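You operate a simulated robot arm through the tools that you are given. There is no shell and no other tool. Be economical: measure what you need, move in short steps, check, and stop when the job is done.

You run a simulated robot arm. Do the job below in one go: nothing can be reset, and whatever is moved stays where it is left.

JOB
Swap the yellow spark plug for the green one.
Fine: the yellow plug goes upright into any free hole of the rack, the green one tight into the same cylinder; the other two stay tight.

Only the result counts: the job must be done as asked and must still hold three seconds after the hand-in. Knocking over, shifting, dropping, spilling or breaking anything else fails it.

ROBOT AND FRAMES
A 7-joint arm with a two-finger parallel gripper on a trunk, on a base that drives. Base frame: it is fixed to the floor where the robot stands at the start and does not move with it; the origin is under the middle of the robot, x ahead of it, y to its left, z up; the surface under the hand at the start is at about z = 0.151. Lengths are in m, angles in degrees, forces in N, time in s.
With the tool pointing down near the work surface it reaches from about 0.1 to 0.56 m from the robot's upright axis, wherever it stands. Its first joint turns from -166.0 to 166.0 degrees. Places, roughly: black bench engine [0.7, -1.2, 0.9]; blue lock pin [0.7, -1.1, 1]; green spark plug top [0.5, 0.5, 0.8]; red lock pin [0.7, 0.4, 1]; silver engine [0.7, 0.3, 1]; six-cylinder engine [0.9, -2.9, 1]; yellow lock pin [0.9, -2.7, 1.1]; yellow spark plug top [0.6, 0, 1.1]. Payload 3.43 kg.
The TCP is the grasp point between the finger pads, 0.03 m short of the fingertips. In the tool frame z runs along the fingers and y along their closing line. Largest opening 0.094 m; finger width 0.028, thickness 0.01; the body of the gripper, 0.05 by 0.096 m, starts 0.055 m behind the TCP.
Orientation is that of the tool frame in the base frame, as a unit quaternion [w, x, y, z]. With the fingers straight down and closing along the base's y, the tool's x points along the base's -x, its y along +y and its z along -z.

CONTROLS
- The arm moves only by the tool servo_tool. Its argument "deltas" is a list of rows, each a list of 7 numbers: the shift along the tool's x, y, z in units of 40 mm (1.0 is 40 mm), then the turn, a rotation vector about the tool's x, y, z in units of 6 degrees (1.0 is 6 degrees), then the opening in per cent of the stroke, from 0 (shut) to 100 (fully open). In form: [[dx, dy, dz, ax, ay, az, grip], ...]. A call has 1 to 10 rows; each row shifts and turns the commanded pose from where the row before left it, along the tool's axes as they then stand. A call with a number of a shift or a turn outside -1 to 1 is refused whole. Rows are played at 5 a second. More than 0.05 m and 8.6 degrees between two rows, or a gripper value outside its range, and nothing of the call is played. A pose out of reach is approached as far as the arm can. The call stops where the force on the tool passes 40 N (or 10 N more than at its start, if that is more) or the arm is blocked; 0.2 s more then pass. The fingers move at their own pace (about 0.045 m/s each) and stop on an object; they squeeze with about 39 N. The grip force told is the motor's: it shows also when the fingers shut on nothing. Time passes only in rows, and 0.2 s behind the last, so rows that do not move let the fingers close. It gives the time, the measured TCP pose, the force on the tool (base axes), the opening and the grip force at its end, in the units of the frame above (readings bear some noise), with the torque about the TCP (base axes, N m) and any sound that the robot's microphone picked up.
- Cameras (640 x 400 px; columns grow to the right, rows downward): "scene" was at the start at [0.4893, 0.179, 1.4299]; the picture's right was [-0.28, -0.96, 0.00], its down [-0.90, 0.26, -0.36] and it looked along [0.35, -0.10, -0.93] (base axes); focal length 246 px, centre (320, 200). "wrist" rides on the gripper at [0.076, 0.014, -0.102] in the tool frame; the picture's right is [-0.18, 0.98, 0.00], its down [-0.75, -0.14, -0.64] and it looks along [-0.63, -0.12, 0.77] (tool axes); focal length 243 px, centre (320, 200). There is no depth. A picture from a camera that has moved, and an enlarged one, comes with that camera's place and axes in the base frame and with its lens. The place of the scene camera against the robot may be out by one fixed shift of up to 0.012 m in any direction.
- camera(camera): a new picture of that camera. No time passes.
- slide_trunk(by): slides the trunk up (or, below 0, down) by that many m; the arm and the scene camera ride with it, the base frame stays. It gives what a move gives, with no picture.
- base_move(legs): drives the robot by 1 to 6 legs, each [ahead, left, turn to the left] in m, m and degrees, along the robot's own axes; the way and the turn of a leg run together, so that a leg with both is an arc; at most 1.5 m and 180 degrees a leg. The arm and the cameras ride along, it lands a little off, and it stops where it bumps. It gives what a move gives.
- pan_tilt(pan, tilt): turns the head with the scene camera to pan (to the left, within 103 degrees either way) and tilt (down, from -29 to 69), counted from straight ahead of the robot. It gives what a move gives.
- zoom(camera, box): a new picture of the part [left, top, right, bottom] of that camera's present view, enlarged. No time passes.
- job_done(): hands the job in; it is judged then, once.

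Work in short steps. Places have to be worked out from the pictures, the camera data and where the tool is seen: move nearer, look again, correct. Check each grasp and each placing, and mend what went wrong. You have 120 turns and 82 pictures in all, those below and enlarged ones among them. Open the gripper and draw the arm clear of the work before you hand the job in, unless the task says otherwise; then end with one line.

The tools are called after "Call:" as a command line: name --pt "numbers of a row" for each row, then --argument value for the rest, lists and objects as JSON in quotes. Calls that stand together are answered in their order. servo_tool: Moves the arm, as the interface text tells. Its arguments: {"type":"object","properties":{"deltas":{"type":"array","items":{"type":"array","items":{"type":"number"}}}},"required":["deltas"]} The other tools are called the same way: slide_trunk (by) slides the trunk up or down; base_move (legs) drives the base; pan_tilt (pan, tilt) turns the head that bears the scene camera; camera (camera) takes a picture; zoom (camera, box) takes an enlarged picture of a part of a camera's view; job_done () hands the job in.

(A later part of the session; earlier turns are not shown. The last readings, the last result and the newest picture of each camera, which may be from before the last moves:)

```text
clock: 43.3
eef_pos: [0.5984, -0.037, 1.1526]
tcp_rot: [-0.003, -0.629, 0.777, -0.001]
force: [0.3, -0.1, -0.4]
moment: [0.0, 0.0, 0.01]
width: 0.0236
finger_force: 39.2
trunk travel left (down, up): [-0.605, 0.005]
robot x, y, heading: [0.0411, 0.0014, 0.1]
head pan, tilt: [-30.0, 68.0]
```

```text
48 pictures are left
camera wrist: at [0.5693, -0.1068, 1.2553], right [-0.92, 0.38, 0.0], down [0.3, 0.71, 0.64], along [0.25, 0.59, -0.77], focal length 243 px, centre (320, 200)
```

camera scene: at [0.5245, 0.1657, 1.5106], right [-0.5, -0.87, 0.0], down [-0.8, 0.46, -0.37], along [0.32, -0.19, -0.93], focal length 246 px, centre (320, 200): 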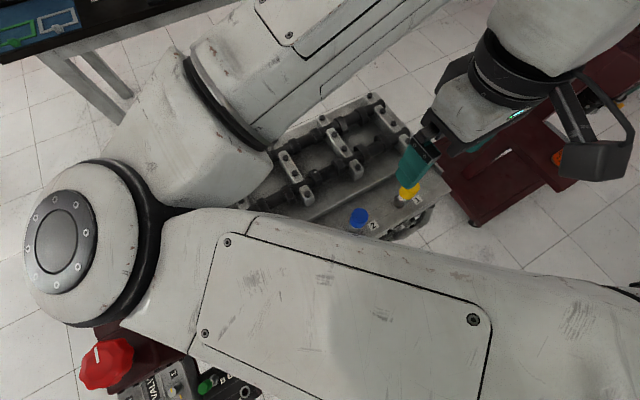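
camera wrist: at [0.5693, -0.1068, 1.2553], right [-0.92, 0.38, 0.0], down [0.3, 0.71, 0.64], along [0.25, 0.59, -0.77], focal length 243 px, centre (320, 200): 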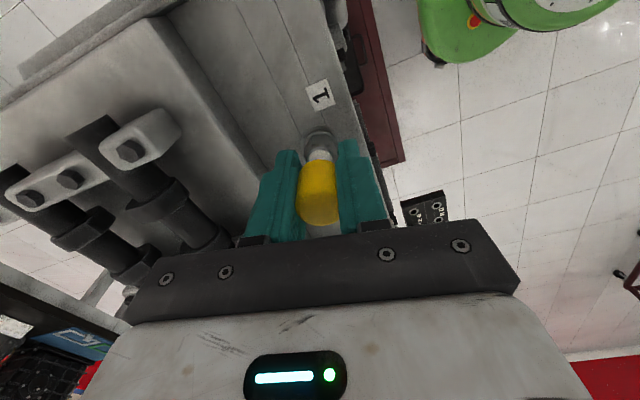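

The force stays zero with a 2 mm lift. I lift 12 mm more and compare the picture.

Call:
servo_tool --pt "0 0 -0.1 0 0 0 0" --pt "0 0 -0.1 0 0 0 0" --pt "0 0 -0.1 0 0 0 0" --pt "0 0 0 0 0 0 0"

Call:
camera --camera "wrist"

```text
clock: 44.3
eef_pos: [0.5993, -0.0377, 1.1643]
tcp_rot: [-0.002, -0.63, 0.777, -0.002]
force: [0.1, 0.5, -0.4]
moment: [-0.02, 0.01, 0.04]
width: 0.0234
finger_force: 38.6
trunk travel left (down, up): [-0.605, 0.005]
robot x, y, heading: [0.0373, -0.0002, 0.1]
head pan, tilt: [-30.0, 68.0]
```

```text
47 pictures are left
camera wrist: at [0.5693, -0.1066, 1.2676], right [-0.92, 0.38, 0.0], down [0.3, 0.71, 0.64], along [0.25, 0.59, -0.77], focal length 243 px, centre (320, 200)
```

wrist: 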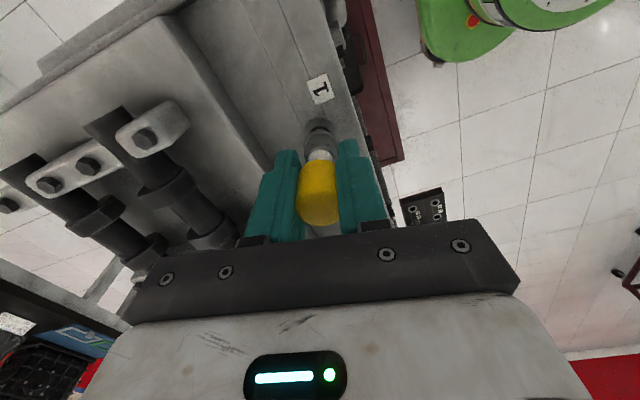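

Now the plug rises with the hand. I lift on slowly by 40 mm and verify.

Call:
servo_tool --pt "0 0 -0.1 0 0 0 0" --pt "0 0 -0.1 0 0 0 0" --pt "0 0 -0.1 0 0 0 0" --pt "0 0 -0.1 0 0 0 0" --pt "0 0 -0.15 0 0 0 0" --pt "0 0 -0.15 0 0 0 0" --pt "0 0 -0.15 0 0 0 0" --pt "0 0 -0.15 0 0 0 0" --pt "0 0 0 0 0 0 0"

Call:
camera --camera "wrist"

```text
clock: 46.3
eef_pos: [0.5985, -0.0355, 1.2032]
tcp_rot: [-0.003, -0.629, 0.778, -0.002]
force: [-0.3, 0.4, -1.8]
moment: [0.04, 0.02, 0.0]
width: 0.0235
finger_force: 38.7
trunk travel left (down, up): [-0.605, 0.005]
robot x, y, heading: [0.0427, 0.0036, -0.1]
head pan, tilt: [-30.0, 68.0]
```

```text
46 pictures are left
camera wrist: at [0.5692, -0.1061, 1.3073], right [-0.92, 0.38, 0.0], down [0.3, 0.71, 0.64], along [0.25, 0.59, -0.77], focal length 243 px, centre (320, 200)
```

wrist: 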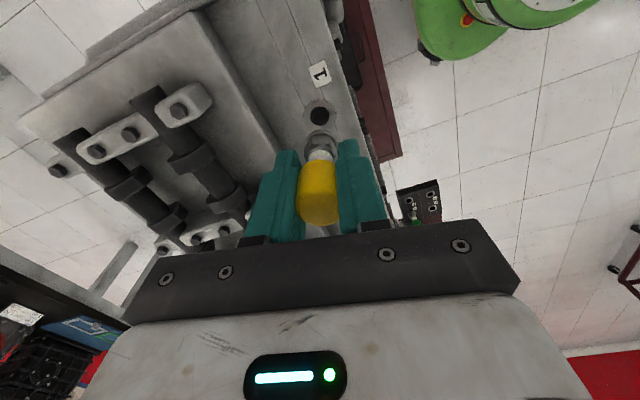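

The plug is out; the hole's axis is at about (0.599,-0.037). I lift 30 mm, back the base off, and then turn the hand to neutral.

Call:
servo_tool --pt "0 0 -0.25 0 0 0 0" --pt "0 0 -0.25 0 0 0 0" --pt "0 0 -0.25 0 0 0 0" --pt "0 0 0 0 0 0 0"

Call:
base_move --legs '[[-0.35, 0, 0]]'

Call:
servo_tool --pt "0 0 0 0 0 1 0" --pt "0 0 0 0 0 1 0" --pt "0 0 0 0 0 1 0" --pt "0 0 0 0 0 1 0" --pt "0 0 0 0 0 1 0" --pt "0 0 0 0 0 1 0" --pt "0 0 0 0 0 1 0" --pt "0 0 0 0 0 1 0" --pt "0 0 0 0 0 1 0" --pt "0 0 0 0 0 1 0"

Call:
camera --camera "wrist"

```text
clock: 47.3
eef_pos: [0.5984, -0.0357, 1.2346]
tcp_rot: [-0.002, -0.629, 0.777, -0.002]
force: [0.8, 0.5, -1.3]
moment: [0.0, 0.02, 0.0]
width: 0.0235
finger_force: 39.0
trunk travel left (down, up): [-0.605, 0.005]
robot x, y, heading: [0.0351, 0.0008, 0.1]
head pan, tilt: [-30.0, 68.0]
```

```text
clock: 49.6
eef_pos: [0.2479, -0.0363, 1.234]
tcp_rot: [-0.002, -0.629, 0.777, -0.002]
force: [-0.7, 0.2, -0.7]
moment: [-0.01, -0.02, 0.04]
width: 0.0234
finger_force: 38.9
trunk travel left (down, up): [-0.605, 0.005]
robot x, y, heading: [-0.3142, 0.0021, 0.0]
head pan, tilt: [-30.0, 68.0]
```

```text
clock: 51.8
eef_pos: [0.2471, -0.035, 1.2338]
tcp_rot: [-0.002, -0.156, 0.988, -0.002]
force: [-0.5, 0.1, -0.3]
moment: [0.01, -0.01, -0.02]
width: 0.0234
finger_force: 39.0
trunk travel left (down, up): [-0.605, 0.005]
robot x, y, heading: [-0.3145, 0.0028, -0.3]
head pan, tilt: [-30.0, 68.0]
```

```text
45 pictures are left
camera wrist: at [0.1706, -0.0441, 1.3369], right [-0.13, 0.99, -0.01], down [0.76, 0.1, 0.64], along [0.64, 0.08, -0.77], focal length 243 px, centre (320, 200)
```

wrist: 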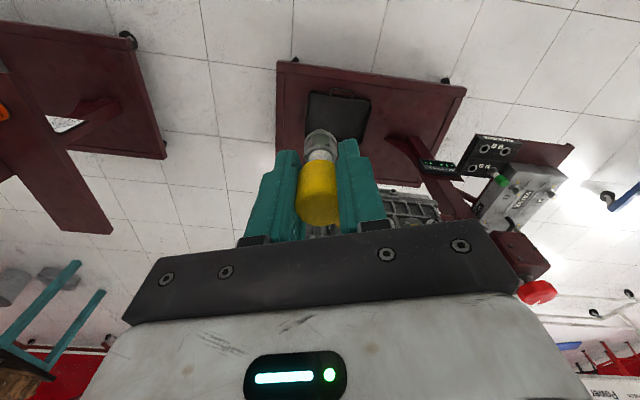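

Held well. I finish the yaw, then turn the base 60° left well clear of the engine, so the elbow will stay away from the knob when working at the rack.

Call:
servo_tool --pt "0 0 0 0 0 1 0" --pt "0 0 0 0 0 1 0" --pt "0 0 0 0 0 1 0"

Call:
base_move --legs '[[0, 0, 60]]'

Call:
base_move --legs '[[0.12, -0.28, 0]]'

Call:
camera --camera "wrist"

Call:
pan_tilt --pan -60 --tilt 60

Call:
camera --camera "scene"

```text
clock: 52.6
eef_pos: [0.2469, -0.0362, 1.2354]
tcp_rot: [-0.001, 0.0, 1.0, -0.004]
force: [0.3, 0.5, -0.2]
moment: [0.01, -0.02, -0.03]
width: 0.0233
finger_force: 38.6
trunk travel left (down, up): [-0.605, 0.005]
robot x, y, heading: [-0.3147, 0.0015, -0.2]
head pan, tilt: [-30.0, 68.0]
```

```text
clock: 55.7
eef_pos: [-0.006, 0.4691, 1.2336]
tcp_rot: [0.0, -0.504, 0.863, -0.003]
force: [0.2, -0.3, -0.8]
moment: [0.0, 0.01, -0.05]
width: 0.0234
finger_force: 39.3
trunk travel left (down, up): [-0.605, 0.005]
robot x, y, heading: [-0.3137, -0.0009, 60.5]
head pan, tilt: [-30.0, 68.0]
```

```text
clock: 57.7
eef_pos: [0.2964, 0.4374, 1.2354]
tcp_rot: [0.001, -0.506, 0.863, -0.002]
force: [-0.2, -0.1, -0.8]
moment: [0.0, 0.01, -0.03]
width: 0.0233
finger_force: 39.0
trunk travel left (down, up): [-0.605, 0.005]
robot x, y, heading: [-0.0074, -0.0322, 60.9]
head pan, tilt: [-30.0, 68.0]
```

```text
44 pictures are left
camera wrist: at [0.2464, 0.3809, 1.3371], right [-0.77, 0.64, -0.01], down [0.49, 0.59, 0.64], along [0.42, 0.49, -0.77], focal length 243 px, centre (320, 200)
```

wrist: 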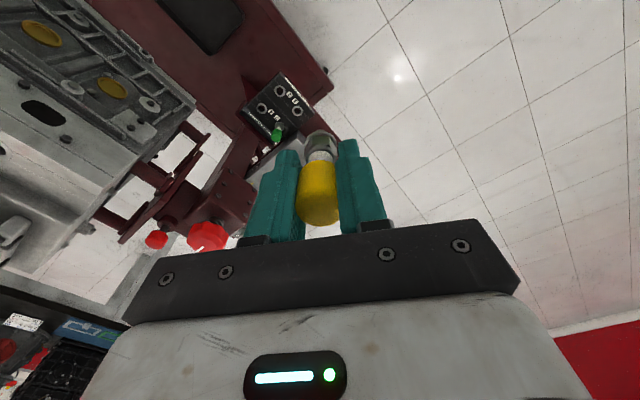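

```text
clock: 58.7
eef_pos: [0.2969, 0.4397, 1.2358]
tcp_rot: [0.001, -0.506, 0.863, -0.004]
force: [-0.4, -0.3, -0.4]
moment: [0.02, -0.02, 0.02]
width: 0.0233
finger_force: 39.4
trunk travel left (down, up): [-0.605, 0.005]
robot x, y, heading: [-0.0109, -0.029, 60.9]
head pan, tilt: [-60.0, 60.0]
```

```text
43 pictures are left
camera scene: at [0.0974, 0.45, 1.5192], right [0.01, -1.0, 0.0], down [-0.87, -0.01, -0.5], along [0.5, 0.01, -0.87], focal length 246 px, centre (320, 200)
```

scene: 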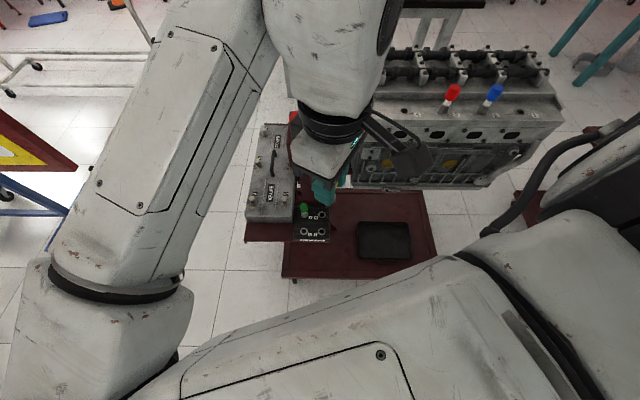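

Good view of the rack. I enlarge the rack in both cameras for triangulation.

Call:
zoom --camera "scene" --box '[270, 190, 350, 250]'

Call:
zoom --camera "wrist" --box '[230, 60, 330, 160]'

```text
6.67 times, centred on (310, 220) of scene
camera zoom: at [0.0974, 0.45, 1.5192], right [0.01, -1.0, 0.0], down [-0.87, -0.01, -0.5], along [0.5, 0.01, -0.87], focal length 1636 px, centre (387, 67)
```

zoom: 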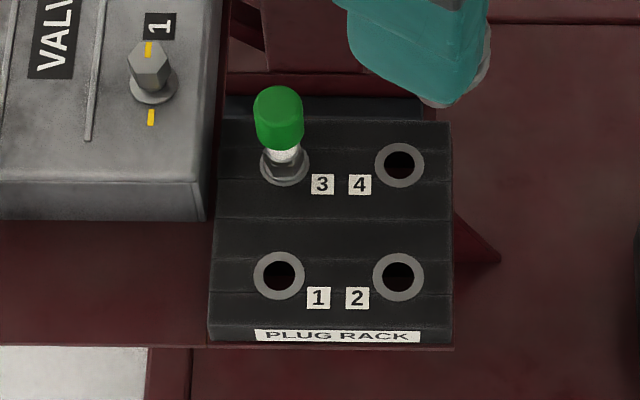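

```text
4.00 times, centred on (280, 110) of wrist
camera zoom: at [0.2465, 0.3809, 1.3371], right [-0.77, 0.64, -0.01], down [0.49, 0.59, 0.64], along [0.42, 0.49, -0.77], focal length 970 px, centre (480, 560)
```

zoom: 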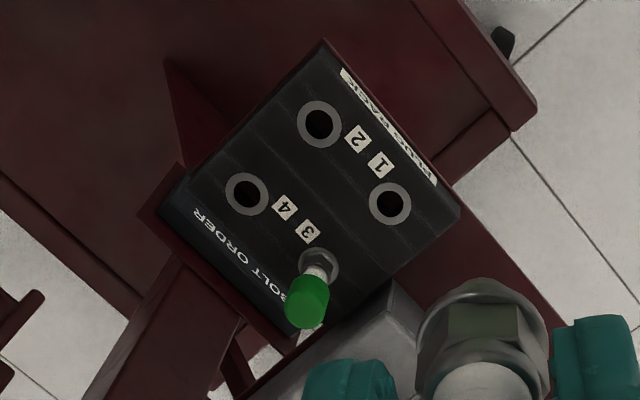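

Hole 2 lies at about (0.440,0.450), rack top z≈0.713, green at (0.505,0.513). I move the base to about (0.06,0.04) heading 51°, which puts the hand over hole 2 while staying off the stand tray.

Call:
base_move --legs '[[0.095, -0.028, 0], [0, 0, -10]]'

Call:
slide_trunk --by -0.25

Call:
camera --camera "scene"

Call:
camera --camera "wrist"

```text
clock: 60.5
eef_pos: [0.4437, 0.447, 1.2352]
tcp_rot: [0.0, -0.427, 0.904, -0.002]
force: [-0.9, 0.0, -0.1]
moment: [0.01, 0.02, 0.0]
width: 0.0238
finger_force: 38.5
trunk travel left (down, up): [-0.605, 0.005]
robot x, y, heading: [0.0635, 0.0372, 50.6]
head pan, tilt: [-60.0, 60.0]
```

```text
clock: 63.1
eef_pos: [0.4438, 0.4465, 0.9842]
tcp_rot: [-0.001, -0.427, 0.904, -0.003]
force: [-0.1, 0.5, 0.0]
moment: [0.01, -0.03, 0.0]
width: 0.0238
finger_force: 39.1
trunk travel left (down, up): [-0.355, 0.255]
robot x, y, heading: [0.0641, 0.0366, 50.3]
head pan, tilt: [-60.0, 60.0]
```

```text
40 pictures are left
camera scene: at [0.2508, 0.4917, 1.2693], right [-0.16, -0.99, 0.0], down [-0.85, 0.14, -0.5], along [0.49, -0.08, -0.87], focal length 246 px, centre (320, 200)
```

scene: 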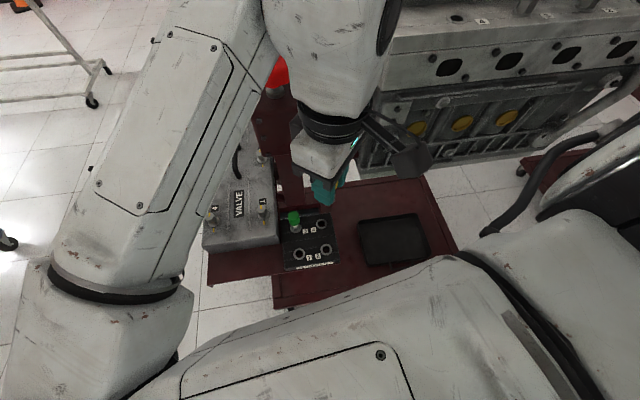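

```text
39 pictures are left
camera wrist: at [0.3853, 0.3989, 1.0872], right [-0.64, 0.77, -0.01], down [0.58, 0.5, 0.64], along [0.49, 0.41, -0.77], focal length 243 px, centre (320, 200)
```

wrist: 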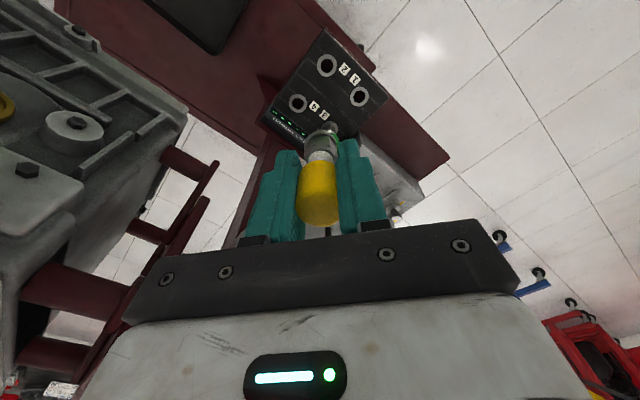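

The forearm passes near the red knob; I look with less tilt to check the clearance before lowering further.

Call:
pan_tilt --pan -60 --tilt 25

Call:
camera --camera "scene"

```text
clock: 64.1
eef_pos: [0.4437, 0.4469, 0.9851]
tcp_rot: [0.0, -0.427, 0.904, -0.002]
force: [-0.2, 0.5, 0.0]
moment: [0.01, 0.02, 0.01]
width: 0.0234
finger_force: 39.1
trunk travel left (down, up): [-0.355, 0.255]
robot x, y, heading: [0.0617, 0.0367, 50.4]
head pan, tilt: [-60.0, 25.0]
```

```text
38 pictures are left
camera scene: at [0.2759, 0.4875, 1.3192], right [-0.16, -0.99, 0.0], down [-0.42, 0.07, -0.91], along [0.89, -0.15, -0.42], focal length 246 px, centre (320, 200)
```

scene: 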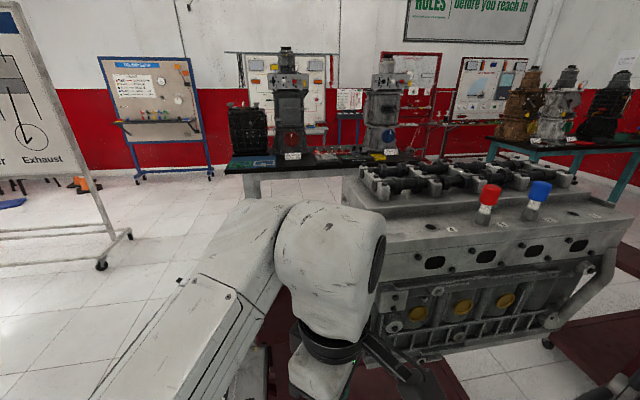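

The wrist sticks out ahead toward the knob in this high arm posture. Instead of the trunk, I lower the arm itself by 0.08 m, which should fold it like the start posture, and look.

Call:
servo_tool --pt "0 0 0.5 0 0 0 0" --pt "0 0 0.5 0 0 0 0" --pt "0 0 0.5 0 0 0 0" --pt "0 0 0.5 0 0 0 0" --pt "0 0 0 0 0 0 0"

Call:
pan_tilt --pan -55 --tilt 45

Call:
camera --camera "scene"

```text
clock: 65.3
eef_pos: [0.4469, 0.4464, 0.9043]
tcp_rot: [0.0, -0.427, 0.904, -0.002]
force: [-0.1, -0.2, 0.0]
moment: [0.02, 0.03, -0.02]
width: 0.0237
finger_force: 39.6
trunk travel left (down, up): [-0.355, 0.255]
robot x, y, heading: [0.0633, 0.0368, 50.8]
head pan, tilt: [-60.0, 25.0]
```

```text
clock: 66.1
eef_pos: [0.446, 0.4458, 0.904]
tcp_rot: [0.0, -0.427, 0.904, -0.002]
force: [-0.5, -0.4, 0.6]
moment: [-0.02, -0.02, 0.03]
width: 0.0234
finger_force: 38.8
trunk travel left (down, up): [-0.355, 0.255]
robot x, y, heading: [0.0588, 0.0386, 50.4]
head pan, tilt: [-55.0, 45.0]
```

```text
37 pictures are left
camera scene: at [0.2661, 0.4963, 1.2888], right [-0.08, -1.0, 0.0], down [-0.7, 0.05, -0.71], along [0.71, -0.05, -0.71], focal length 246 px, centre (320, 200)
```

scene: 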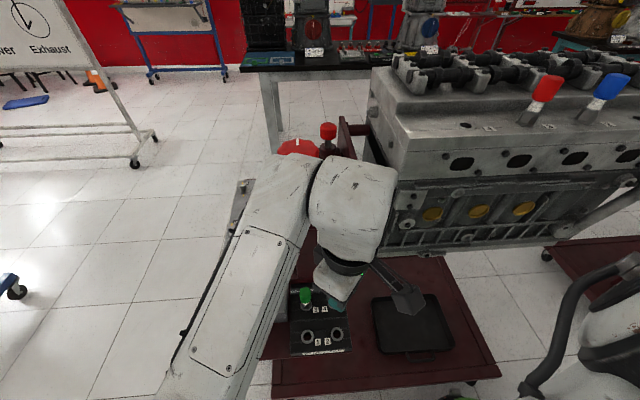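

I enlarge the forearm–knob region to judge the clearance.

Call:
zoom --camera "scene" --box '[220, 110, 420, 360]'

```text
1.60 times, centred on (320, 235) of scene
camera zoom: at [0.2661, 0.4963, 1.2888], right [-0.08, -1.0, 0.0], down [-0.7, 0.05, -0.71], along [0.71, -0.05, -0.71], focal length 393 px, centre (320, 144)
```

zoom: 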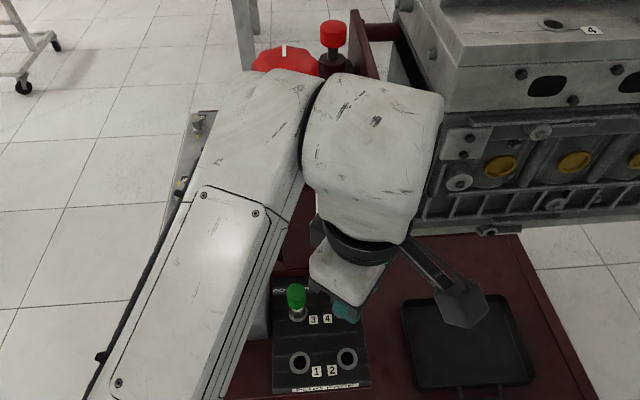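

Clearance of wrist and forearm to knob/box is about 2–4 cm and improves as the hand moves to the hole. I shift over hole 2, lower 50 mm, and look with both cameras.

Call:
servo_tool --pt "0.016 0.197 0 0 0 0 0" --pt "0 0 0.4 0 0 0 0" --pt "0 0 0.4 0 0 0 0" --pt "0 0 0.4 0 0 0 0" --pt "0 0 0 0 0 0 0"

Call:
zoom --camera "scene" --box '[220, 110, 420, 360]'

Call:
zoom --camera "wrist" --box '[200, 40, 440, 240]'

```text
clock: 67.3
eef_pos: [0.4386, 0.4503, 0.8563]
tcp_rot: [0.001, -0.427, 0.904, -0.003]
force: [-0.7, 0.0, -0.7]
moment: [0.0, 0.02, -0.01]
width: 0.0234
finger_force: 38.7
trunk travel left (down, up): [-0.355, 0.255]
robot x, y, heading: [0.0621, 0.0353, 50.5]
head pan, tilt: [-55.0, 45.0]
```

```text
1.60 times, centred on (320, 235) of scene
camera zoom: at [0.2661, 0.4963, 1.2887], right [-0.08, -1.0, 0.0], down [-0.7, 0.05, -0.71], along [0.7, -0.05, -0.71], focal length 393 px, centre (320, 144)
```

zoom: 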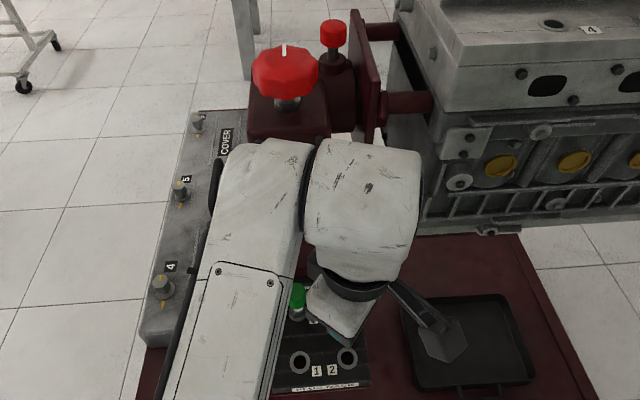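

```text
2.00 times, centred on (320, 140) of wrist
camera zoom: at [0.3793, 0.4025, 0.9585], right [-0.64, 0.77, -0.01], down [0.58, 0.5, 0.64], along [0.49, 0.41, -0.77], focal length 485 px, centre (320, 320)
```

zoom: 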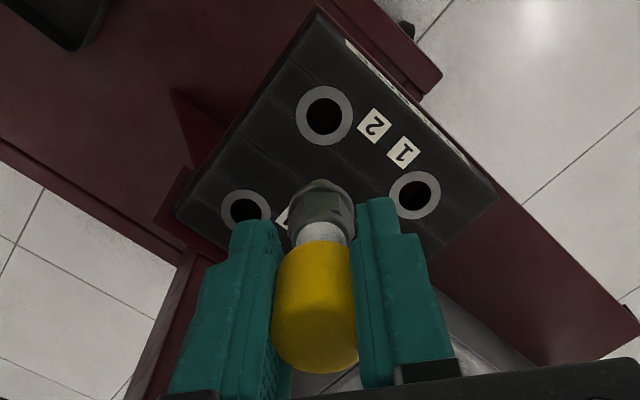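

The arm is now well clear of the knob. Hole 2 by the wrist view is (0.436,0.4515), the plug within 1–2 mm of it; I nudge and lower 50 mm, then look.

Call:
servo_tool --pt "0.03 0.017 0 0 0 0 0" --pt "0 0 0.4 0 0 0 0" --pt "0 0 0.4 0 0 0 0" --pt "0 0 0.4 0 0 0 0" --pt "0 0 0 0 0 0 0"

Call:
zoom --camera "wrist" --box '[240, 80, 400, 180]'

Call:
zoom --camera "scene" --box '[270, 250, 390, 360]'

```text
clock: 68.5
eef_pos: [0.4377, 0.4497, 0.808]
tcp_rot: [0.0, -0.427, 0.904, -0.002]
force: [-0.3, 0.0, -0.6]
moment: [0.04, 0.0, 0.03]
width: 0.0236
finger_force: 38.9
trunk travel left (down, up): [-0.355, 0.255]
robot x, y, heading: [0.0614, 0.0407, 50.5]
head pan, tilt: [-55.0, 45.0]
```

```text
4.00 times, centred on (320, 130) of wrist
camera zoom: at [0.3785, 0.4021, 0.9106], right [-0.64, 0.77, -0.01], down [0.58, 0.5, 0.64], along [0.49, 0.41, -0.77], focal length 970 px, centre (320, 480)
```

zoom: 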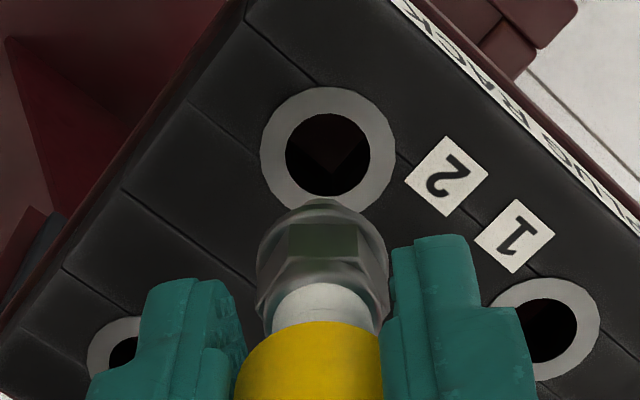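

```text
3.64 times, centred on (330, 305) of scene
camera zoom: at [0.2661, 0.4963, 1.2887], right [-0.08, -1.0, 0.0], down [-0.7, 0.05, -0.71], along [0.7, -0.05, -0.71], focal length 892 px, centre (284, -182)
```

zoom: 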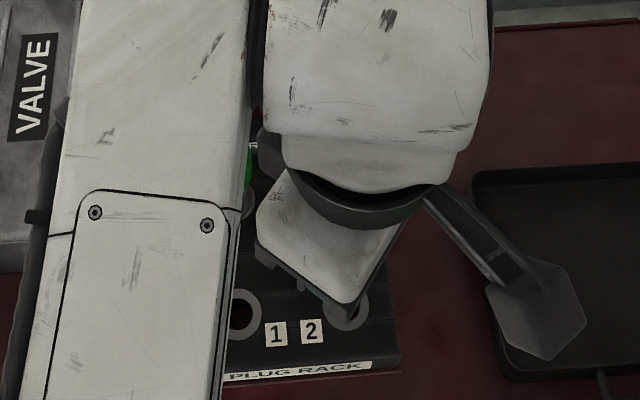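

The plug leans about 3–4° with its foot toward the image right. I correct with a 3° tilt and matching shift, lower 16 mm, and look again.

Call:
servo_tool --pt "0 0.065 0 0.5 0 0 0" --pt "0 0 0.2 0 0 0 0" --pt "0 0 0.2 0 0 0 0" --pt "0 0 0 0 0 0 0"

Call:
zoom --camera "wrist" --box '[240, 80, 400, 180]'

```text
clock: 69.5
eef_pos: [0.4355, 0.4506, 0.7924]
tcp_rot: [0.013, -0.426, 0.904, -0.027]
force: [-1.5, 1.1, 16.2]
moment: [0.12, -0.06, 0.04]
width: 0.0233
finger_force: 38.6
trunk travel left (down, up): [-0.355, 0.255]
robot x, y, heading: [0.0615, 0.0383, 50.6]
head pan, tilt: [-55.0, 45.0]
```

```text
4.00 times, centred on (320, 130) of wrist
camera zoom: at [0.3724, 0.4063, 0.8946], right [-0.64, 0.76, -0.06], down [0.56, 0.52, 0.65], along [0.53, 0.38, -0.76], focal length 970 px, centre (320, 480)
```

zoom: 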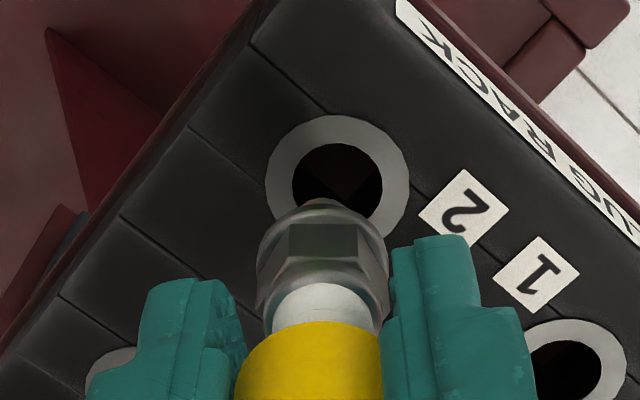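

Contact with 16 N at z 0.792, touching the far rim; the plug must shift ~4 mm toward tool +x. I lift 4 mm, shift, and lower again carefully.

Call:
servo_tool --pt "0 0 -0.1 0 0 0 0" --pt "0.1 0.01 0 0 0 0 0" --pt "0 0 0.1 0 0 0 0" --pt "0 0 0.06 0 0 0 0" --pt "0 0 0.06 0 0 0 0" --pt "0 0 0 0 0 0 0"

Call:
zoom --camera "wrist" --box '[240, 80, 400, 180]'

```text
clock: 70.9
eef_pos: [0.4332, 0.4484, 0.7872]
tcp_rot: [0.012, -0.427, 0.904, -0.026]
force: [-3.5, -0.1, 2.9]
moment: [-0.02, 0.18, 0.0]
width: 0.0233
finger_force: 38.8
trunk travel left (down, up): [-0.355, 0.255]
robot x, y, heading: [0.0611, 0.0394, 50.4]
head pan, tilt: [-55.0, 45.0]
```

```text
4.00 times, centred on (320, 130) of wrist
camera zoom: at [0.3699, 0.4034, 0.8897], right [-0.64, 0.76, -0.06], down [0.56, 0.52, 0.65], along [0.53, 0.38, -0.76], focal length 970 px, centre (320, 480)
```

zoom: 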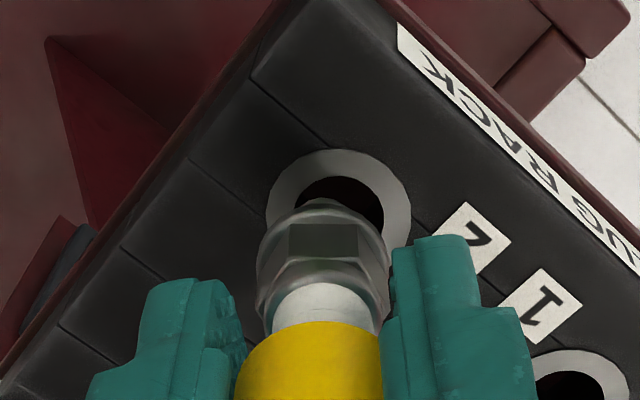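

It entered the hole (z 0.787, 3 N). I nudge 1 mm toward -x and lower on by 16 mm with the force stop as guard.

Call:
servo_tool --pt "0.015 0.015 0.05 0 0 0 0" --pt "0 0 0.07 0 0 0 0" --pt "0 0 0.07 0 0 0 0" --pt "0 0 0.07 0 0 0 0" --pt "0 0 0.07 0 0 0 0" --pt "0 0 0.07 0 0 0 0" --pt "0 0 0 0 0 0 0"

Call:
zoom --camera "wrist" --box '[240, 80, 400, 180]'

```text
clock: 72.5
eef_pos: [0.4337, 0.4485, 0.7735]
tcp_rot: [0.014, -0.427, 0.904, -0.027]
force: [-0.7, 0.9, 15.7]
moment: [0.12, 0.13, -0.01]
width: 0.0233
finger_force: 38.9
trunk travel left (down, up): [-0.355, 0.255]
robot x, y, heading: [0.0675, 0.0359, 50.5]
head pan, tilt: [-55.0, 45.0]
```

```text
4.00 times, centred on (320, 130) of wrist
camera zoom: at [0.3695, 0.403, 0.8743], right [-0.64, 0.76, -0.06], down [0.56, 0.52, 0.65], along [0.53, 0.38, -0.76], focal length 970 px, centre (320, 480)
```

zoom: 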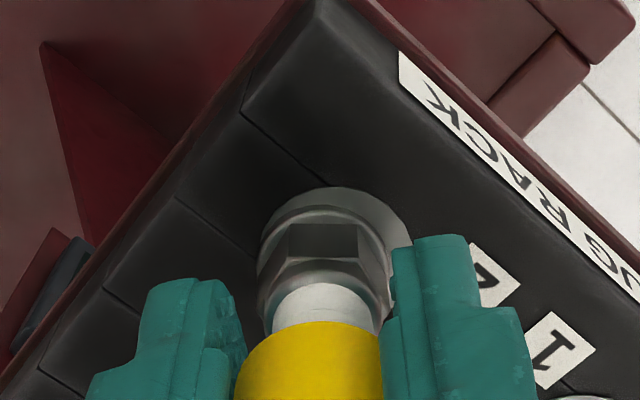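

The plug's flange sits on the ring with 16 N: seated. I relieve slightly, open, and look.

Call:
servo_tool --pt "0 0 -0.015 0 0 0 0" --pt "0 0 0 0 0 0 20" --pt "0 0 0 0 0 0 35" --pt "0 0 0 0 0 0 50" --pt "0 0 0 0 0 0 60" --pt "0 0 0 0 0 0 60"

Call:
camera --camera "wrist"

```text
clock: 73.9
eef_pos: [0.4331, 0.4477, 0.7727]
tcp_rot: [0.012, -0.427, 0.904, -0.026]
force: [0.1, -0.4, 0.6]
moment: [-0.03, 0.01, -0.02]
width: 0.0564
finger_force: 0.1
trunk travel left (down, up): [-0.355, 0.255]
robot x, y, heading: [0.0625, 0.0374, 50.7]
head pan, tilt: [-55.0, 45.0]
```

```text
28 pictures are left
camera wrist: at [0.3698, 0.4031, 0.8741], right [-0.64, 0.76, -0.06], down [0.56, 0.52, 0.65], along [0.53, 0.38, -0.76], focal length 243 px, centre (320, 200)
```

wrist: 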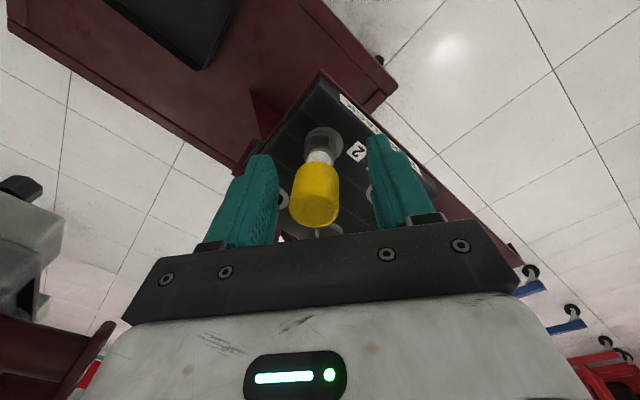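

The yellow plug stands in hole 2. Before leaving I check the arm's clearance in this low posture, for the green grasp.

Call:
servo_tool --pt "0 0 -0.3 0 0 0 60" --pt "0 0 -0.3 0 0 0 60" --pt "0 0 -0.5 0 0 0 60" --pt "0 0 -0.5 -0.5 0 0 60" --pt "0 0 -0.5 0 0 0 60"

Call:
camera --camera "scene"

```text
clock: 75.1
eef_pos: [0.4297, 0.451, 0.8556]
tcp_rot: [0.001, -0.428, 0.904, -0.003]
force: [0.9, 0.2, 0.9]
moment: [0.01, 0.01, -0.01]
width: 0.0565
finger_force: 0.1
trunk travel left (down, up): [-0.355, 0.255]
robot x, y, heading: [0.0613, 0.0362, 50.5]
head pan, tilt: [-55.0, 45.0]
```

```text
27 pictures are left
camera scene: at [0.266, 0.4963, 1.2887], right [-0.08, -1.0, 0.0], down [-0.71, 0.05, -0.71], along [0.7, -0.05, -0.71], focal length 246 px, centre (320, 200)
```

scene: 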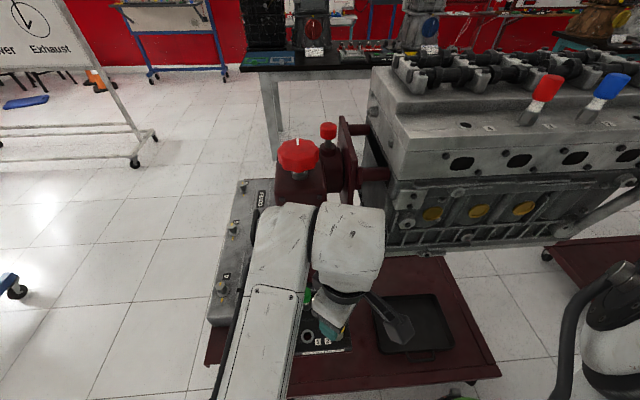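

Wrist/forearm clearance to the box at the green plug would be only ~1 cm in this posture. Lower relative arm postures fold the forearm back, so I raise the trunk 0.15 and lower the arm by as much, then view.

Call:
slide_trunk --by 0.15

Call:
servo_tool --pt "0 0 0.75 0 0 0 60" --pt "0 0 0.75 0 0 0 60" --pt "0 0 0.75 0 0 0 60" --pt "0 0 0.75 0 0 0 60" --pt "0 0 0.5 0 0 0 60"

Call:
camera --camera "scene"

```text
clock: 76.9
eef_pos: [0.4295, 0.4505, 1.0065]
tcp_rot: [0.0, -0.428, 0.904, -0.003]
force: [-0.3, -0.1, 0.2]
moment: [-0.04, 0.0, 0.02]
width: 0.0564
finger_force: 0.1
trunk travel left (down, up): [-0.505, 0.105]
robot x, y, heading: [0.0599, 0.0387, 50.6]
head pan, tilt: [-55.0, 45.0]
```

```text
clock: 78.1
eef_pos: [0.4309, 0.4495, 0.8664]
tcp_rot: [0.0, -0.427, 0.904, -0.004]
force: [0.0, -0.2, -0.8]
moment: [-0.02, -0.04, -0.01]
width: 0.0565
finger_force: 0.1
trunk travel left (down, up): [-0.505, 0.105]
robot x, y, heading: [0.0618, 0.0414, 50.6]
head pan, tilt: [-55.0, 45.0]
```

```text
26 pictures are left
camera scene: at [0.2661, 0.4963, 1.4388], right [-0.08, -1.0, 0.0], down [-0.7, 0.05, -0.71], along [0.7, -0.05, -0.71], focal length 246 px, centre (320, 200)
```

scene: 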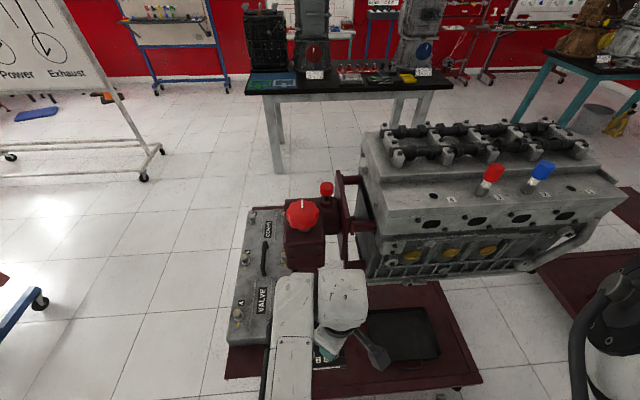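

The arm is now nicely folded back. I raise the trunk, shift and turn the base so the hand comes over the green plug, then look with the wrist camera.

Call:
slide_trunk --by 0.1

Call:
base_move --legs '[[0.108, 0.1045, 0], [0, 0, -12.6]]'

Call:
servo_tool --pt "0 0 0 0 0 -1 45" --pt "0 0 0 0 0 -1 45" --pt "0 0 0 0 0 0 45"

Call:
camera --camera "wrist"

```text
clock: 79.4
eef_pos: [0.4311, 0.4502, 0.967]
tcp_rot: [0.0, -0.427, 0.904, -0.003]
force: [0.7, 0.0, 0.4]
moment: [0.01, 0.0, 0.02]
width: 0.0566
finger_force: 0.0
trunk travel left (down, up): [-0.605, 0.005]
robot x, y, heading: [0.0635, 0.0381, 50.5]
head pan, tilt: [-55.0, 45.0]
```

```text
clock: 81.6
eef_pos: [0.5001, 0.5089, 0.967]
tcp_rot: [0.001, -0.326, 0.946, -0.003]
force: [0.2, 0.7, -0.4]
moment: [0.0, 0.03, 0.01]
width: 0.0567
finger_force: 0.0
trunk travel left (down, up): [-0.605, 0.005]
robot x, y, heading: [0.0495, 0.1913, 37.9]
head pan, tilt: [-55.0, 45.0]
```

```text
clock: 82.4
eef_pos: [0.5004, 0.5088, 0.9671]
tcp_rot: [0.0, -0.422, 0.906, -0.002]
force: [-1.0, 0.3, -0.6]
moment: [0.05, -0.01, 0.0]
width: 0.0422
finger_force: 0.1
trunk travel left (down, up): [-0.605, 0.005]
robot x, y, heading: [0.0506, 0.1875, 37.8]
head pan, tilt: [-55.0, 45.0]
```

```text
25 pictures are left
camera wrist: at [0.4405, 0.4624, 1.0688], right [-0.64, 0.77, -0.01], down [0.59, 0.49, 0.64], along [0.5, 0.4, -0.77], focal length 243 px, centre (320, 200)
```

wrist: 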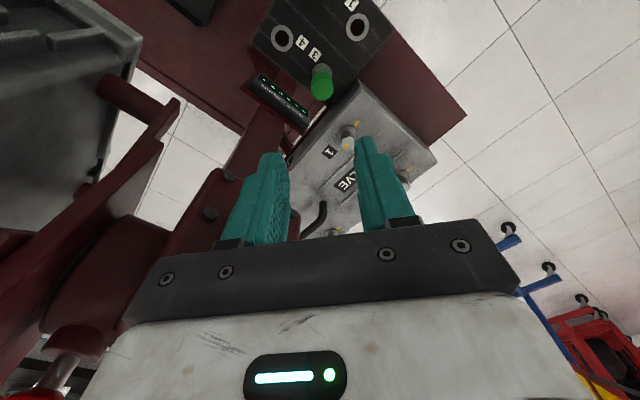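

The hand is right above the green plug (est. 0.498,0.508). I lower the trunk 0.1 and the arm 0.05, then check alignment.

Call:
slide_trunk --by -0.1

Call:
servo_tool --pt "0 0 0.4 0 0 0 45" --pt "0 0 0.4 0 0 0 45" --pt "0 0 0.4 0 0 0 45" --pt "0 0 0 0 0 0 45"

Call:
camera --camera "wrist"

```text
clock: 83.7
eef_pos: [0.4994, 0.5089, 0.8668]
tcp_rot: [0.001, -0.422, 0.906, -0.004]
force: [-0.4, -0.5, 0.4]
moment: [0.01, -0.01, 0.01]
width: 0.0422
finger_force: 0.1
trunk travel left (down, up): [-0.505, 0.105]
robot x, y, heading: [0.0512, 0.1907, 37.6]
head pan, tilt: [-55.0, 45.0]
```

```text
clock: 84.7
eef_pos: [0.5009, 0.5101, 0.8177]
tcp_rot: [0.0, -0.422, 0.907, -0.003]
force: [1.6, 0.5, -0.2]
moment: [0.03, 0.0, 0.0]
width: 0.0426
finger_force: 0.1
trunk travel left (down, up): [-0.505, 0.105]
robot x, y, heading: [0.0472, 0.1834, 38.0]
head pan, tilt: [-55.0, 45.0]
```

```text
24 pictures are left
camera wrist: at [0.4405, 0.4626, 0.9203], right [-0.63, 0.77, -0.01], down [0.59, 0.49, 0.64], along [0.5, 0.4, -0.77], focal length 243 px, centre (320, 200)
```

wrist: 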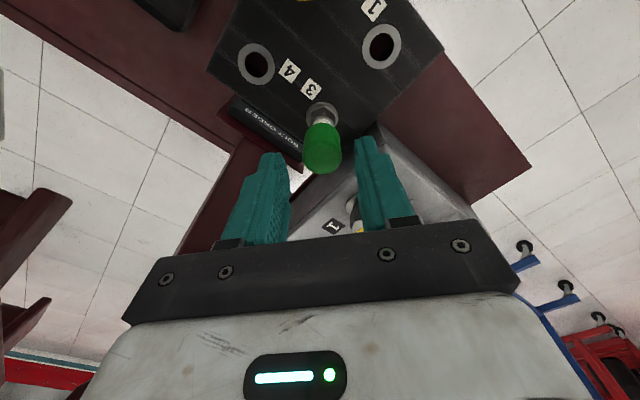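

Well aligned laterally. I lower the remaining 44 mm with a 1 mm shift and close on the green cap.

Call:
servo_tool --pt "0.03 0 0.3 0 0 0 45" --pt "0 0 0.3 0 0 0 45" --pt "0 0 0.3 0 0 0 45" --pt "0 0 0.2 0 0 0 45" --pt "0 0 0 0 0 0 0" --pt "0 0 0 0 0 0 0" --pt "0 0 0 0 0 0 0" --pt "0 0 0 0 0 0 0"

Call:
camera --camera "wrist"

```text
clock: 86.5
eef_pos: [0.5006, 0.5071, 0.7737]
tcp_rot: [0.0, -0.422, 0.906, -0.003]
force: [0.9, 0.2, 0.7]
moment: [-0.03, -0.01, 0.01]
width: 0.0233
finger_force: 38.7
trunk travel left (down, up): [-0.505, 0.105]
robot x, y, heading: [0.0494, 0.1873, 38.0]
head pan, tilt: [-55.0, 45.0]
```

```text
23 pictures are left
camera wrist: at [0.44, 0.4611, 0.8767], right [-0.63, 0.77, -0.01], down [0.59, 0.49, 0.64], along [0.5, 0.4, -0.77], focal length 243 px, centre (320, 200)
```

wrist: 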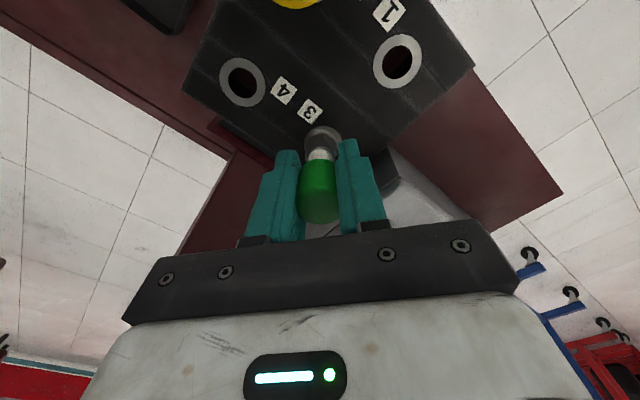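

Grip is the same as on the yellow plug. I lift slowly and check.

Call:
servo_tool --pt "0 0 -0.08 0 0 0 0" --pt "0 0 -0.1 0 0 0 0" --pt "0 0 -0.1 0 0 0 0" --pt "0 0 -0.12 0 0 0 0" --pt "0 0 -0.15 0 0 0 0" --pt "0 0 -0.2 0 0 0 0" --pt "0 0 -0.25 0 0 0 0" --pt "0 0 -0.3 0 0 0 0" --pt "0 0 -0.3 0 0 0 0" --pt "0 0 0 0 0 0 0"

Call:
camera --camera "wrist"

```text
clock: 88.7
eef_pos: [0.5005, 0.508, 0.8377]
tcp_rot: [0.0, -0.422, 0.906, -0.003]
force: [0.1, -1.1, 0.1]
moment: [0.0, 0.03, -0.01]
width: 0.0237
finger_force: 38.9
trunk travel left (down, up): [-0.505, 0.105]
robot x, y, heading: [0.0501, 0.1904, 38.1]
head pan, tilt: [-55.0, 45.0]
```

```text
22 pictures are left
camera wrist: at [0.4397, 0.4612, 0.9409], right [-0.63, 0.77, -0.01], down [0.59, 0.49, 0.64], along [0.5, 0.4, -0.77], focal length 243 px, centre (320, 200)
```

wrist: 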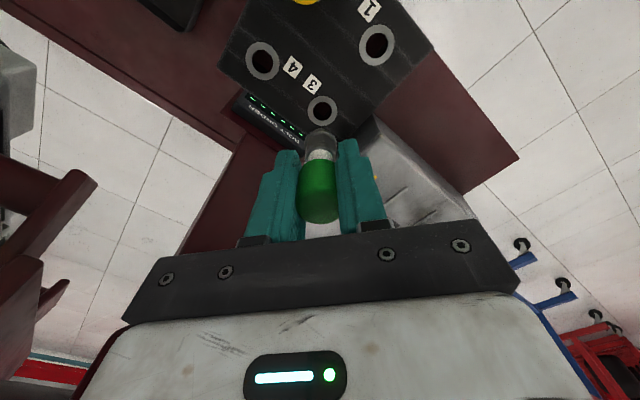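

Green is out. I raise the trunk fully, back the base away, then raise the arm.

Call:
slide_trunk --by 0.105

Call:
base_move --legs '[[-0.3, 0, 0]]'

Call:
servo_tool --pt "0 0 -0.5 0 0 0 0" --pt "0 0 -0.75 0 0 0 0" --pt "0 0 -0.75 0 0 0 0" --pt "0 0 -0.75 0 0 0 0" --pt "0 0 -0.75 0 0 0 0" --pt "0 0 -0.75 0 0 0 0" --pt "0 0 -0.75 0 0 0 0" --pt "0 0 -0.75 0 0 0 0" --pt "0 0 -0.75 0 0 0 0" --pt "0 0 -0.75 0 0 0 0"

Call:
base_move --legs '[[0, 0, -38]]'

```text
clock: 90.1
eef_pos: [0.4991, 0.5094, 0.9439]
tcp_rot: [0.001, -0.422, 0.906, -0.003]
force: [-0.3, 0.0, -1.2]
moment: [0.0, 0.0, -0.01]
width: 0.0235
finger_force: 38.9
trunk travel left (down, up): [-0.61, 0.0]
robot x, y, heading: [0.0498, 0.1912, 38.2]
head pan, tilt: [-55.0, 45.0]
```

```text
clock: 92.1
eef_pos: [0.2632, 0.3257, 0.9434]
tcp_rot: [0.001, -0.422, 0.906, -0.003]
force: [-0.7, 0.1, -0.2]
moment: [-0.04, 0.0, 0.0]
width: 0.0237
finger_force: 38.7
trunk travel left (down, up): [-0.61, 0.0]
robot x, y, heading: [-0.1865, 0.003, 38.0]
head pan, tilt: [-55.0, 45.0]
```

```text
clock: 94.3
eef_pos: [0.2625, 0.3283, 1.2349]
tcp_rot: [0.0, -0.423, 0.906, -0.003]
force: [-0.1, -0.3, -0.9]
moment: [0.02, -0.02, 0.04]
width: 0.0235
finger_force: 39.0
trunk travel left (down, up): [-0.61, 0.0]
robot x, y, heading: [-0.185, 0.0027, 37.8]
head pan, tilt: [-55.0, 45.0]
```

```text
clock: 96.5
eef_pos: [0.3663, -0.0181, 1.2346]
tcp_rot: [-0.001, -0.104, 0.995, -0.003]
force: [-0.3, -0.1, -0.2]
moment: [-0.01, -0.03, 0.0]
width: 0.0235
finger_force: 38.8
trunk travel left (down, up): [-0.61, 0.0]
robot x, y, heading: [-0.1863, 0.0075, -0.1]
head pan, tilt: [-55.0, 45.0]
```

I drive ahead to the engine and look for the hole with the wrist camera.

Call:
base_move --legs '[[0.225, -0.008, 0]]'

Call:
camera --camera "wrist"

```text
clock: 98.2
eef_pos: [0.5888, -0.0282, 1.2331]
tcp_rot: [-0.001, -0.103, 0.995, -0.002]
force: [-0.7, -0.3, -1.1]
moment: [0.02, 0.01, -0.02]
width: 0.0239
finger_force: 39.6
trunk travel left (down, up): [-0.61, 0.0]
robot x, y, heading: [0.0338, -0.0047, -0.2]
head pan, tilt: [-55.0, 45.0]
```

```text
21 pictures are left
camera wrist: at [0.5118, -0.0276, 1.3363], right [-0.02, 1.0, -0.01], down [0.77, 0.02, 0.64], along [0.64, 0.01, -0.77], focal length 243 px, centre (320, 200)
```

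wrist: 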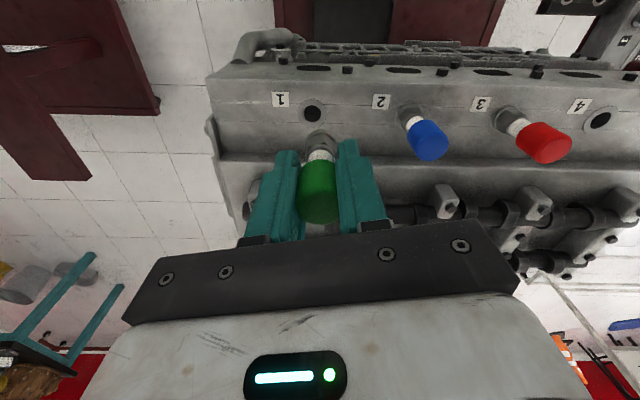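

Hole 1 seen at about (0.597,-0.034), matching the recorded axis (0.599,-0.037). I align, and turn the hand counter-clockwise to about -78° for a long tightening stroke.

Call:
servo_tool --pt "-0.186 -0.27 0 0 0 0 0" --pt "0 0 0 0 0 -1 0" --pt "0 0 0 0 0 -1 0" --pt "0 0 0 0 0 -1 0" --pt "0 0 0 0 0 -1 0" --pt "0 0 0 0 0 -1 0" --pt "0 0 0 0 0 -1 0" --pt "0 0 0 0 0 -1 0" --pt "0 0 0 0 0 -1 0"

Call:
servo_tool --pt "0 0 0 0 0 -1 0" --pt "0 0 0 0 0 -1 0" --pt "0 0 0 0 0 -1 0" --pt "0 0 0.3 0 0 0 0" --pt "0 0 0.3 0 0 0 0" --pt "0 0 0 0 0 0 0"

Call:
camera --camera "wrist"

```text
clock: 100.2
eef_pos: [0.5993, -0.0352, 1.2339]
tcp_rot: [-0.001, -0.499, 0.866, -0.002]
force: [1.1, 0.0, -0.6]
moment: [-0.01, 0.0, -0.01]
width: 0.0236
finger_force: 38.9
trunk travel left (down, up): [-0.61, 0.0]
robot x, y, heading: [0.0358, -0.0038, -0.1]
head pan, tilt: [-55.0, 45.0]
```

```text
clock: 101.6
eef_pos: [0.5984, -0.037, 1.2098]
tcp_rot: [-0.002, -0.629, 0.778, -0.002]
force: [-0.7, -0.3, -1.0]
moment: [-0.02, -0.01, 0.04]
width: 0.0238
finger_force: 39.1
trunk travel left (down, up): [-0.61, 0.0]
robot x, y, heading: [0.0362, -0.0011, -0.3]
head pan, tilt: [-55.0, 45.0]
```

```text
20 pictures are left
camera wrist: at [0.5691, -0.1068, 1.3129], right [-0.92, 0.39, 0.0], down [0.3, 0.71, 0.64], along [0.25, 0.59, -0.77], focal length 243 px, centre (320, 200)
```

wrist: 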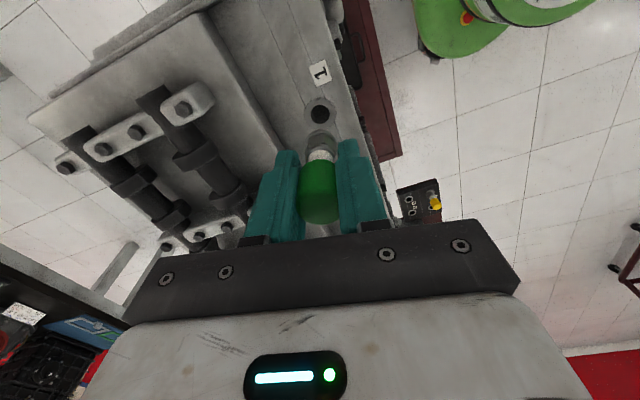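

Same picture as when yellow left the hole, so alignment is good. I lower gently: 36 mm first, then in small steps.

Call:
servo_tool --pt "0 0 0.3 0 0 0 0" --pt "0 0 0.3 0 0 0 0" --pt "0 0 0.25 0 0 0 0" --pt "0 0 0.1 0 0 0 0" --pt "0 0 0.1 0 0 0 0" --pt "0 0 0.1 0 0 0 0" --pt "0 0 0.1 0 0 0 0" --pt "0 0 0 0 0 0 0"

Call:
zoom --camera "wrist" --box '[240, 80, 400, 180]'

```text
clock: 103.4
eef_pos: [0.5983, -0.0379, 1.1592]
tcp_rot: [-0.001, -0.628, 0.778, -0.002]
force: [0.1, 0.2, -0.7]
moment: [-0.01, 0.03, 0.02]
width: 0.0236
finger_force: 39.4
trunk travel left (down, up): [-0.61, 0.0]
robot x, y, heading: [0.0402, -0.0059, -0.2]
head pan, tilt: [-55.0, 45.0]
```

```text
4.00 times, centred on (320, 130) of wrist
camera zoom: at [0.5686, -0.107, 1.2625], right [-0.92, 0.39, 0.0], down [0.3, 0.71, 0.64], along [0.25, 0.59, -0.77], focal length 970 px, centre (320, 480)
```

zoom: 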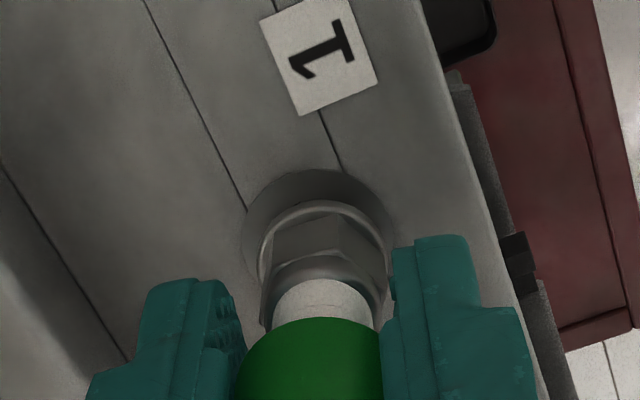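

It slid into the hole without force. I lower to contact in small steps.

Call:
servo_tool --pt "0 0 0.06 0 0 0 0" --pt "0 0 0.06 0 0 0 0" --pt "0 0 0.06 0 0 0 0" --pt "0 0 0.04 0 0 0 0" --pt "0 0 0.02 0 0 0 0" --pt "0 0 0 0 0 0 0"

```text
clock: 105.0
eef_pos: [0.5982, -0.0383, 1.1515]
tcp_rot: [-0.001, -0.628, 0.778, -0.004]
force: [-1.2, -1.3, 24.8]
moment: [0.04, 0.04, -0.02]
width: 0.0236
finger_force: 38.6
trunk travel left (down, up): [-0.61, 0.0]
robot x, y, heading: [0.0366, -0.002, -0.2]
head pan, tilt: [-55.0, 45.0]
stopped in row 6: the force on the tool passed its limit at 41 N (the readings are from after the stop); the commanded pose is now the measured one
```

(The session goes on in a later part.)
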